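You operate a simulated robot arm through the tools that you are given. There is no shell and no other tool. Be economical: measure what you need, move in short steps, check, and stop when the job is done.

The job below is to be done with a simulated robot arm. You get a single attempt, and the scene is never put back.

JOB
Press the green feed button three times.
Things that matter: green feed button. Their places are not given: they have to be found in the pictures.

It is judged by the outcome, as a careful person would: the job done as asked, and still so three seconds after it is handed in. It fails if anything else is knocked over, pushed out of place, dropped, spilled or broken.

ROBOT AND FRAMES
A 6-joint arm with a two-finger parallel gripper, fixed in place. Base frame: the origin is at the foot of the arm, x ahead of it, y to its left, z up; the work surface is at about z = 85.6. Readings come in cm, rad, newtons and seconds.
With the tool pointing down near the work surface it reaches from about 24 to 64 cm from the base axis. Its first joint turns from -1.152 to 1.152 rad. Payload 2.7 kg.
Tool frame: the origin (TCP) lies between the finger pads and is the grasp point; the fingertips stand 2.3 cm ahead of it; z points along the fingers, y is the line along which they close. Largest opening 9.4 cm; finger width 3.8, thickness 1; the body of the gripper, 5.4 by 9.6 cm, starts 3.9 cm behind the TCP.
Orientation is that of the tool frame in the base frame, as [roll, pitch, yaw] about the fixed x, y, z axes, in that order (R = Rz(yaw) Ry(pitch) Rx(roll)). With the fingers straight down and closing along the base's y, the tool's x points along the base's -x, its y along +y and its z along -z.

CONTROLS
- The arm moves only by the tool move_arm. Its arguments are lists of equal length, an entry for each row: "slide": the shift along the tool's x, y, z in cm, a list of three; "dr": the turn, a rotation vector about the tool's x, y, z in rad, a list of three; "fingers": the finger opening in cm, from 0 to 9.4. In form: {"slide": [[x, y, z], ...], "dr": [[wx, wy, wz], ...], "fingers": [fingers, ...]}. A call has 1 to 12 rows; each row is the pose to reach, as a shift and turn from the pose commanded when the call began, along the tool's axes at that moment. Each row takes 0.2 s and may step no farther than 5 cm and 0.15 rad from the row before; otherwise, or with a gripper value out of range, the whole call is refused. A pose out of reach is approached as far as the arm can. The call stops where the force on the tool passes 40 N (or 10 N more than at its start, if that is more) or the arm is blocked; 0.2 s more then pass. The fingers move at their own pace (about 4.5 cm/s each) and stop on an object; they squeeze with about 33 N. The grip force told is the motor's: it shows also when the fingers shut on nothing. Time passes only in rows, and 0.2 s behind the last, so rows that repeat a pose let the fingers close. The reply holds the time, the measured pose of the TCP, the force on the tool along the base axes, the opening and the grip force, in the units named above and with some noise, and new pictures: "views" is both (left out), scene, wrist or none.
- Cameras (640 x 400 px; columns grow to the right, rows downward): "scene" is fixed at [4.82, -41.14, 143.44]; the picture's right is [0.97, -0.24, 0.00], its down [-0.08, -0.33, -0.94] and it looks along [0.22, 0.91, -0.34] (base axes); focal length 323 px, centre (320, 200). "wrist" rides on the gripper at [-3.9, 0, -4.4] in the tool frame; the picture's right is [0.00, -1.00, 0.00], its down [0.97, 0.00, -0.24] and it looks along [0.24, 0.00, 0.97] (tool axes); focal length 218 px, centre (320, 200).
- measure_at(camera, pixels): for up to 12 pixels [column, row] of the newest picture of that camera ("zoom" is the newest enlarged one), the place [x, y, z] in the base frame of the surface seen there, good to about 0.2 cm, but the place of the scene camera against the robot may be out by one fixed shift of up to 1.2 cm in any direction. The clock stands still meanwhile.
- zoom(camera, box): a new picture of the part [left, top, right, bottom] of that camera's present view, enlarged. The clock stands still meanwhile.
- hand_in(): hands the job in; it is judged then, once.

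Go step by step. Measure first, check grasps and placings, and put right what went wrong. The budget is 60 turns and 120 pictures, counting those below and the enlarged ones. Unless the task says otherwise, let go and move clear before handing in, and close with one line.

The tools are called after ">>>" by a JSON object that holds its "method" and its "body". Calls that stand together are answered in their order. move_arm: Moves the arm, as the interface text tells. Its arguments: {"type":"object","properties":{"slide":{"type":"array"},"dr":{"type":"array"},"fingers":{"type":"array"},"views":{"type":"string","enum":["both","scene","wrist","none"]}},"required":["slide","dr","fingers"]} The other tools are called the same way: measure_at (camera, pixels) gives the place of the surface under pixels of a picture; zoom (camera, box) takes an enlarged picture of a part of a camera's view; hand_in () hands the job in.

At the start:

```text
clock: 0.0
tcp_pos: [33.26, 23.01, 119.16]
orientation: [3.141, -0.001, -3.141]
force: [0.5, -0.1, 0.1]
width: 9.42
finger_force: 0.0
```

scene: 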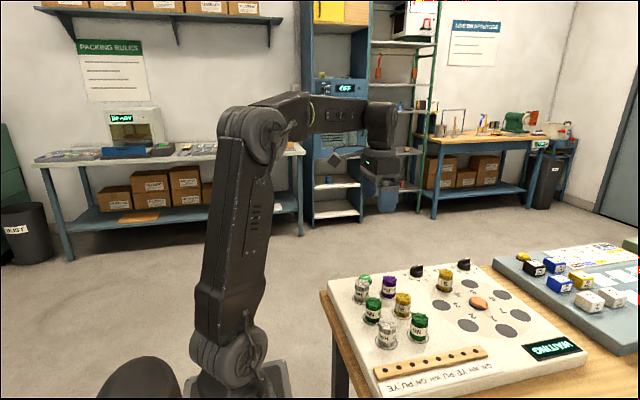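
wrist: 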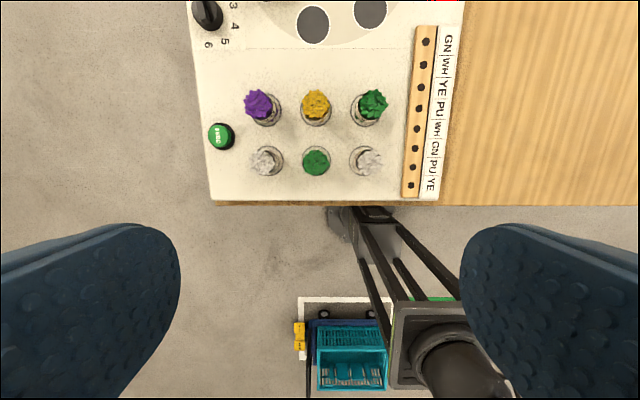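

The wrist picture shows a green labelled button at (221,136), separate from the green knobs at (316,160) and (372,104). I'll zoom in on it and measure it.

>>> {"method": "zoom", "body": {"camera": "wrist", "box": [180, 60, 420, 210]}}

>>> {"method": "measure_at", "body": {"camera": "wrist", "pixels": [[221, 136], [221, 131], [240, 170], [222, 100], [316, 160], [267, 158], [258, 103], [207, 14]]}}

>>> {"method": "zoom", "body": {"camera": "scene", "box": [320, 240, 600, 400]}}

```text
2.67 times, centred on (300, 135) of wrist
```

zoom: 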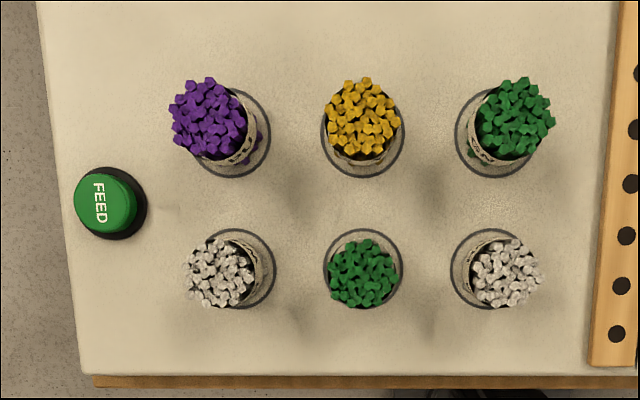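

```text
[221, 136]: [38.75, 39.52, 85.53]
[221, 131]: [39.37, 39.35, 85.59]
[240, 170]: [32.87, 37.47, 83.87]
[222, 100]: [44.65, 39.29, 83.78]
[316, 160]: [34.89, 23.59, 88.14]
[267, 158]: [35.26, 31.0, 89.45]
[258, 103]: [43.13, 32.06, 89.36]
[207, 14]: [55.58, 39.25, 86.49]
```

```text
2.29 times, centred on (460, 320) of scene
```

zoom: 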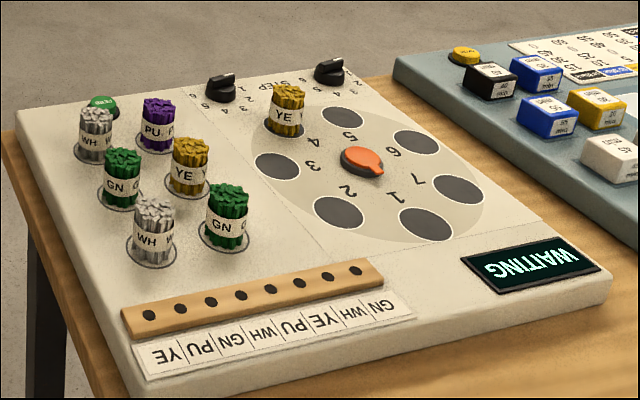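

The FEED button's centre is about (38.8, 39.4) and its top is near z 85.6. The nearest bundles stand at y≈31 with tops at 89.4, so there is room for closed fingers. I'll close the fingers, move over the button and descend to TCP z≈96.

>>> {"method": "move_arm", "body": {"slide": [[-1.4, 4.1, 0], [-2.8, 8.2, 0], [-4.1, 12.3, 0], [-5.5, 16.4, 0], [-5.5, 16.4, 4.7], [-5.5, 16.4, 9.4], [-5.5, 16.4, 14], [-5.5, 16.4, 18.6], [-5.5, 16.4, 22], [-5.5, 16.4, 23.2], [-5.5, 16.4, 23.2]], "dr": [[0, 0, 0], [0, 0, 0], [0, 0, 0], [0, 0, 0], [0, 0, 0], [0, 0, 0], [0, 0, 0], [0, 0, 0], [0, 0, 0], [0, 0, 0], [0, 0, 0]], "fingers": [0, 0, 0, 0, 0, 0, 0, 0, 0, 0, 0]}}

```text
clock: 2.4
tcp_pos: [38.72, 39.44, 95.94]
orientation: [3.14, 0.0, -3.141]
force: [0.0, 1.0, 0.7]
width: 0.0
finger_force: 32.6
```

scene: 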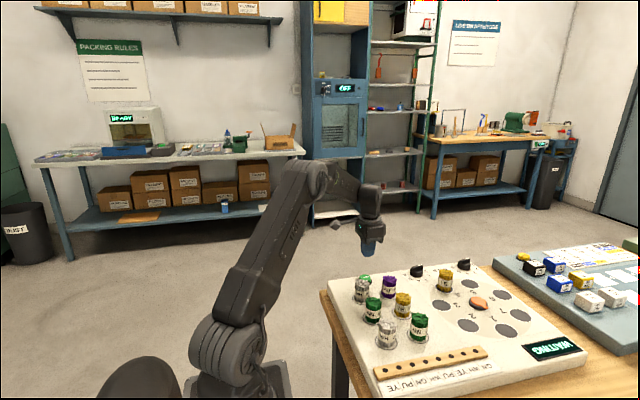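
wrist: 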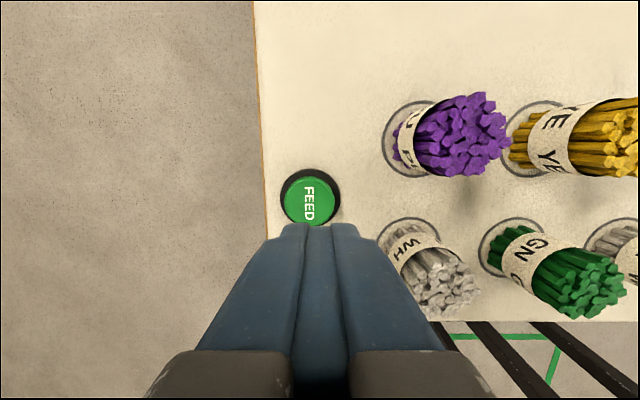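

>>> {"method": "measure_at", "body": {"camera": "wrist", "pixels": [[309, 198], [291, 200], [333, 200], [310, 178], [314, 218], [465, 120], [440, 280], [455, 290]]}}

```text
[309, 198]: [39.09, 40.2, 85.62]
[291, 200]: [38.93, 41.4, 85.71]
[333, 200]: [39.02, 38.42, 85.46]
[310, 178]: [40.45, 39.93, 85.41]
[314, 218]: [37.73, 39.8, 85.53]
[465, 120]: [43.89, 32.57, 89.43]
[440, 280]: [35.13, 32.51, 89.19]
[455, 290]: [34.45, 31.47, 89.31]
```

The refined button centre is (39.05, 39.9). I'll shift to it and descend until the fingertips are about 0.6 cm above the cap.

>>> {"method": "move_arm", "body": {"slide": [[-0.35, 0.45, 0], [-0.35, 0.45, 3], [-0.35, 0.45, 6], [-0.35, 0.45, 7.5], [-0.35, 0.45, 7.5]], "dr": [[0, 0, 0], [0, 0, 0], [0, 0, 0], [0, 0, 0], [0, 0, 0]], "fingers": [0, 0, 0, 0, 0]}}

```text
clock: 3.6
tcp_pos: [39.19, 39.95, 88.35]
orientation: [3.139, 0.0, -3.14]
force: [0.3, 0.8, 0.0]
width: 0.01
finger_force: 33.4
```

scene: 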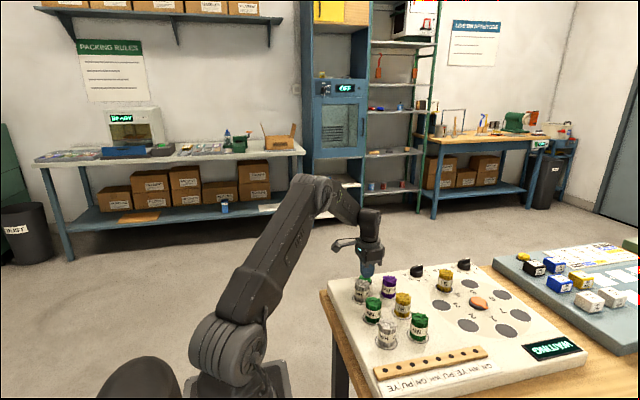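
wrist: 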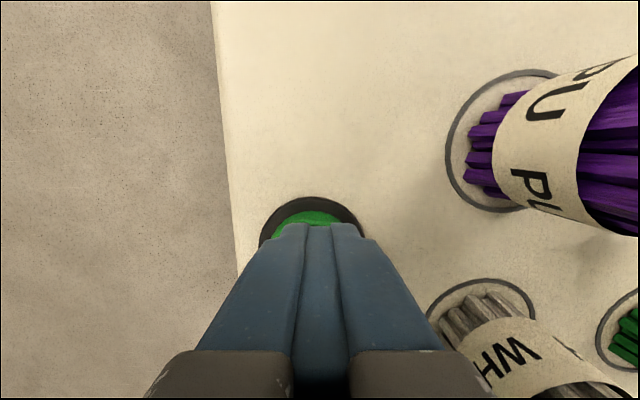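

Fingertips are centred over the cap, about 0.5 cm above it. I'll press in small steps and watch the force.

>>> {"method": "move_arm", "body": {"slide": [[0, 0, 0.3], [0, 0, 0.5], [0, 0, 0.65], [0, 0, 0.8]], "dr": [[0, 0, 0], [0, 0, 0], [0, 0, 0], [0, 0, 0]], "fingers": [0, 0, 0, 0]}}

>>> {"method": "zoom", "body": {"camera": "scene", "box": [320, 240, 600, 400]}}

```text
clock: 4.6
tcp_pos: [39.09, 39.93, 87.72]
orientation: [3.14, 0.001, -3.14]
force: [-0.5, 0.1, 0.2]
width: 0.0
finger_force: 33.0
```

scene: 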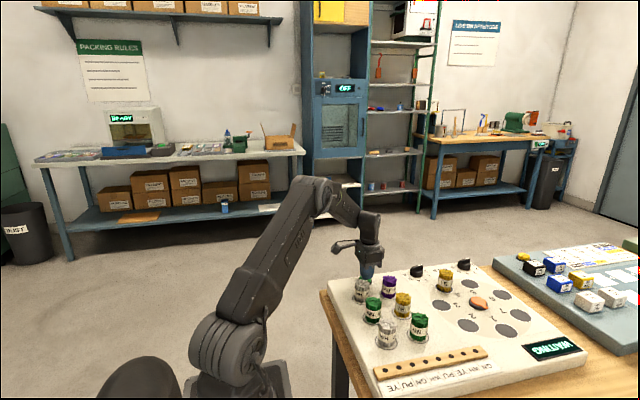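
wrist: 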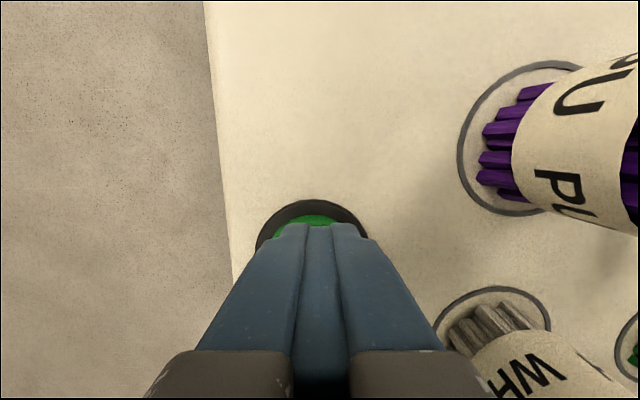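

```text
2.29 times, centred on (460, 320) of scene
```

zoom: 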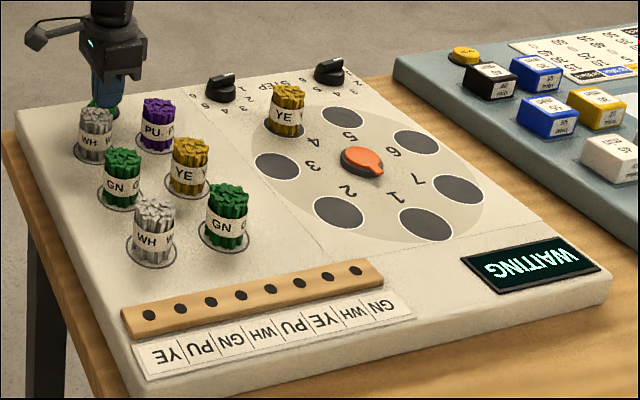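

The tips are at z≈85.4 with no force yet, so there is no contact. I'll go down in small steps.

>>> {"method": "move_arm", "body": {"slide": [[0, 0, 0.1], [0, 0, 0.2], [0, 0, 0.2]], "dr": [[0, 0, 0], [0, 0, 0], [0, 0, 0]], "fingers": [0, 0, 0], "views": "scene"}}

```text
clock: 5.4
tcp_pos: [39.05, 40.11, 87.51]
orientation: [3.141, -0.002, 3.141]
force: [0.6, -0.4, 2.2]
width: 0.0
finger_force: 33.5
```

scene: 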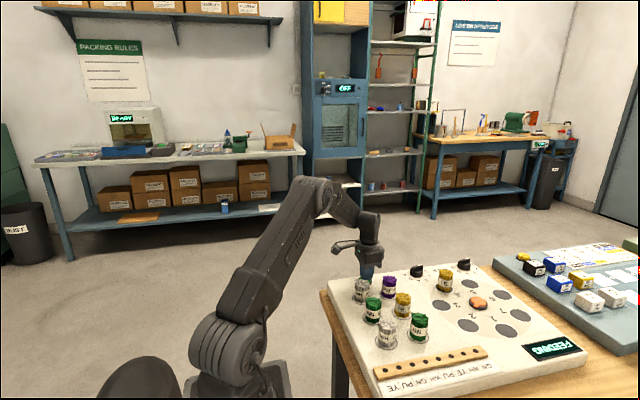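

The force is 2.2 N and the display at (555,350) now reads FEEDING, so press one registered. I'll release and watch the display.

>>> {"method": "move_arm", "body": {"slide": [[0, 0, -0.6], [0, 0, -1], [0, 0, -1]], "dr": [[0, 0, 0], [0, 0, 0], [0, 0, 0]], "fingers": [0, 0, 0], "views": "wrist"}}

>>> {"method": "zoom", "body": {"camera": "scene", "box": [320, 240, 600, 400]}}

```text
clock: 6.2
tcp_pos: [39.05, 39.92, 88.53]
orientation: [3.139, 0.001, -3.142]
force: [-0.4, -0.2, 0.5]
width: 0.0
finger_force: 33.5
```

wrist: 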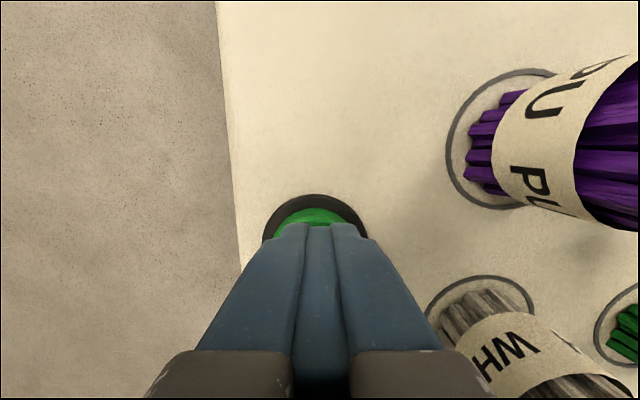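

```text
2.29 times, centred on (460, 320) of scene
```

zoom: 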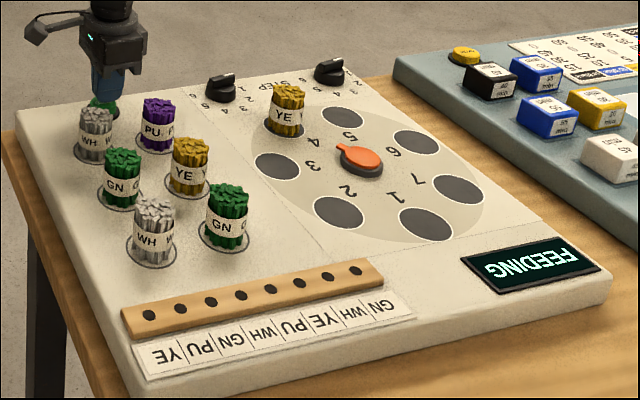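

The orange pointer has turned and the display still says FEEDING, so the machine is mid-cycle. I'll hold still before the next press so it isn't ignored.

>>> {"method": "move_arm", "body": {"slide": [[0, 0, 0], [0, 0, 0], [0, 0, 0], [0, 0, 0], [0, 0, 0], [0, 0, 0]], "dr": [[0, 0, 0], [0, 0, 0], [0, 0, 0], [0, 0, 0], [0, 0, 0], [0, 0, 0]], "fingers": [0, 0, 0, 0, 0, 0], "views": "none"}}

>>> {"method": "zoom", "body": {"camera": "scene", "box": [320, 240, 600, 400]}}

```text
clock: 7.6
tcp_pos: [38.98, 39.98, 88.53]
orientation: [3.141, 0.0, -3.141]
force: [1.1, 0.9, 0.5]
width: 0.0
finger_force: 33.2
```

```text
2.29 times, centred on (460, 320) of scene
```

zoom: 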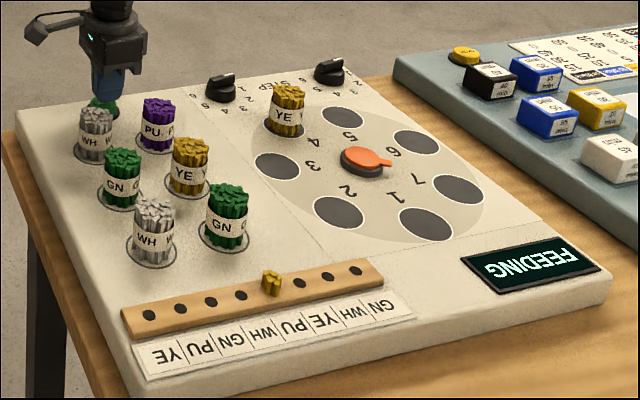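

A yellow piece has come out into the rack at zoom (271,283) and the pointer is still moving. I'll wait for the cycle to end.

>>> {"method": "move_arm", "body": {"slide": [[0, 0, 0], [0, 0, 0], [0, 0, 0], [0, 0, 0], [0, 0, 0], [0, 0, 0], [0, 0, 0], [0, 0, 0], [0, 0, 0], [0, 0, 0]], "dr": [[0, 0, 0], [0, 0, 0], [0, 0, 0], [0, 0, 0], [0, 0, 0], [0, 0, 0], [0, 0, 0], [0, 0, 0], [0, 0, 0], [0, 0, 0]], "fingers": [0, 0, 0, 0, 0, 0, 0, 0, 0, 0], "views": "none"}}

>>> {"method": "zoom", "body": {"camera": "scene", "box": [320, 240, 600, 400]}}

```text
clock: 9.8
tcp_pos: [38.99, 39.94, 88.53]
orientation: [3.139, 0.0, 3.141]
force: [-0.1, 0.2, -0.4]
width: 0.0
finger_force: 32.9
```

```text
2.29 times, centred on (460, 320) of scene
```

zoom: 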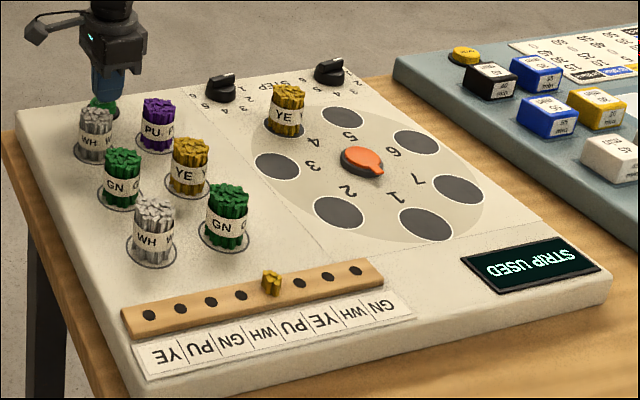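

The cycle is over: the display reads STRIP USED and the pointer is back. I'll make the second press to slightly more than the same depth, then release.

>>> {"method": "move_arm", "body": {"slide": [[0, 0, 0.5], [0, 0, 0.85], [0, 0, 0.95], [0, 0, 1.05], [0, 0, 1.05]], "dr": [[0, 0, 0], [0, 0, 0], [0, 0, 0], [0, 0, 0], [0, 0, 0]], "fingers": [0, 0, 0, 0, 0], "views": "wrist"}}

>>> {"method": "zoom", "body": {"camera": "scene", "box": [320, 240, 600, 400]}}

```text
clock: 11.0
tcp_pos: [39.06, 39.99, 87.44]
orientation: [3.14, -0.001, -3.141]
force: [-2.1, 0.7, 2.9]
width: 0.0
finger_force: 32.8
```

wrist: 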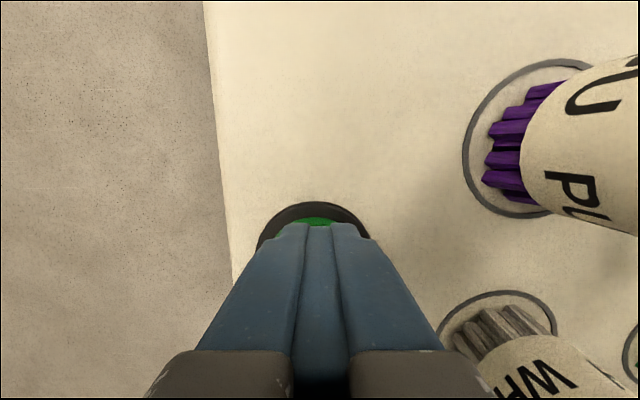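

```text
2.29 times, centred on (460, 320) of scene
```

zoom: 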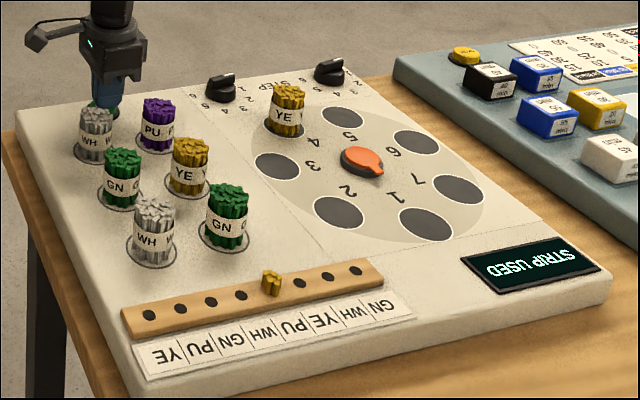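

The display stays on STRIP USED, but the cap is down (z 87.44, deeper than the first press at 87.51, with 2.9 N). I'll push slightly deeper within this same press to see whether it reaches its stop.

>>> {"method": "move_arm", "body": {"slide": [[0, 0, 0.08], [0, 0, 0.15], [0, 0, 0.15]], "dr": [[0, 0, 0], [0, 0, 0], [0, 0, 0]], "fingers": [0, 0, 0], "views": "none"}}

>>> {"method": "zoom", "body": {"camera": "scene", "box": [320, 240, 600, 400]}}

```text
clock: 11.8
tcp_pos: [39.18, 40.05, 87.39]
orientation: [3.138, 0.001, -3.14]
force: [-2.9, -0.8, 12.9]
width: 0.03
finger_force: 32.6
```

```text
2.29 times, centred on (460, 320) of scene
```

zoom: 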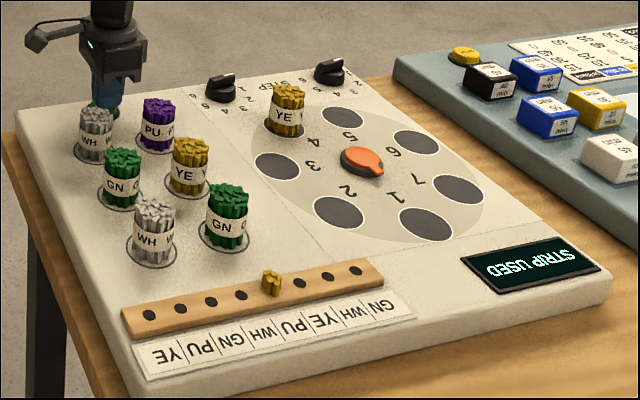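

At 12.9 N the button is at its stop, so press two was a full stroke. I'll release fully, pause, and check that the cap came back up.

>>> {"method": "move_arm", "body": {"slide": [[0, 0, -0.6], [0, 0, -1.05], [0, 0, -1.05], [0, 0, -1.05]], "dr": [[0, 0, 0], [0, 0, 0], [0, 0, 0], [0, 0, 0]], "fingers": [0, 0, 0, 0], "views": "both"}}

```text
clock: 12.8
tcp_pos: [38.96, 40.0, 88.38]
orientation: [3.14, 0.0, -3.141]
force: [-0.5, -0.4, -0.4]
width: 0.0
finger_force: 32.6
```

scene: 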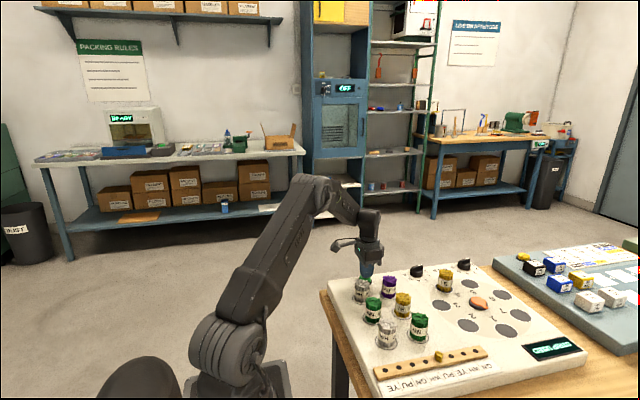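
wrist: 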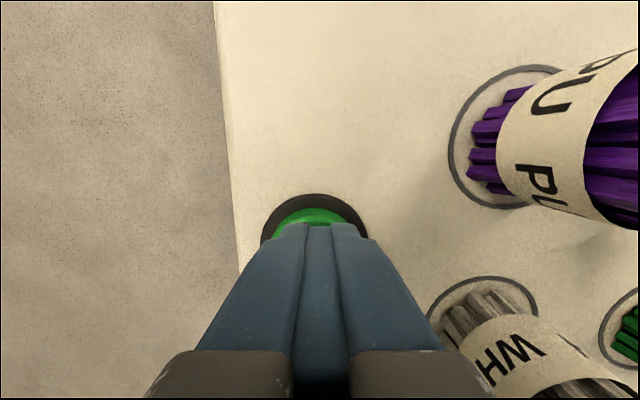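

The cap is back up with no force on the tool. I'll make the third press with the same full stroke.

>>> {"method": "move_arm", "body": {"slide": [[0, 0, 0.5], [0, 0, 0.8], [0, 0, 0.95], [0, 0, 1.05], [0, 0, 1.05]], "dr": [[0, 0, 0], [0, 0, 0], [0, 0, 0], [0, 0, 0], [0, 0, 0]], "fingers": [0, 0, 0, 0, 0], "views": "none"}}

>>> {"method": "zoom", "body": {"camera": "scene", "box": [320, 240, 600, 400]}}

```text
clock: 14.0
tcp_pos: [38.88, 39.92, 87.31]
orientation: [3.137, 0.001, -3.141]
force: [-3.1, -2.2, 15.7]
width: 0.0
finger_force: 32.6
```

```text
2.29 times, centred on (460, 320) of scene
```

zoom: 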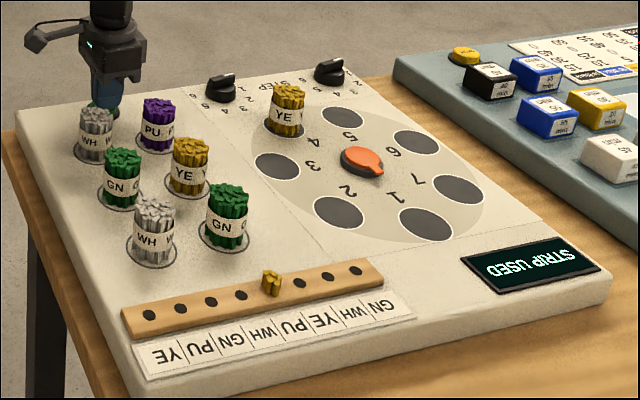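

The third press reached its stop at 15.7 N. I'll release and raise the arm straight up, clear of everything.

>>> {"method": "move_arm", "body": {"slide": [[0, 0, -1], [0, 0, -4], [0, 0, -8], [0, 0, -12], [0, 0, -15], [0, 0, -15]], "dr": [[0, 0, 0], [0, 0, 0], [0, 0, 0], [0, 0, 0], [0, 0, 0], [0, 0, 0]], "fingers": [0, 0, 0, 0, 0, 0]}}

```text
clock: 15.4
tcp_pos: [39.15, 39.91, 102.32]
orientation: [3.139, 0.001, -3.141]
force: [0.7, 0.7, -0.1]
width: 0.0
finger_force: 33.6
```

scene: 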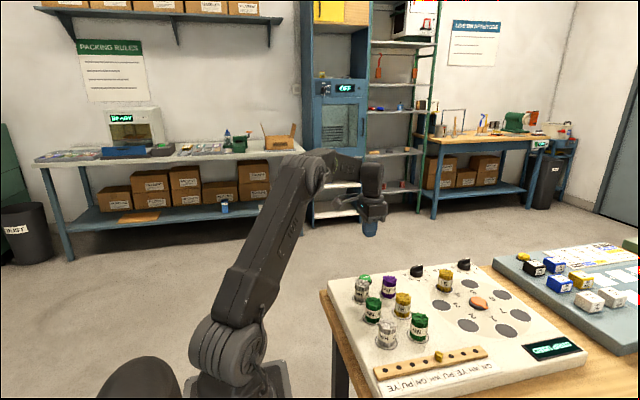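
wrist: 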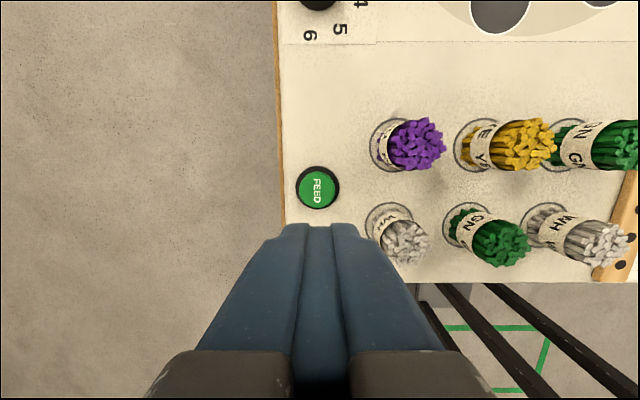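

The FEED button at (317,188) is back up, nothing has been disturbed, and the arm is clear after three separate presses. I'm handing in.

>>> {"method": "hand_in", "body": {}}

```text
The job is handed in.
```

I pressed and released the green FEED button three times and knocked nothing over, but only the first press started a feed cycle. After that cycle the display read STRIP USED and did not change for presses two and three, though both went to the button's stop.
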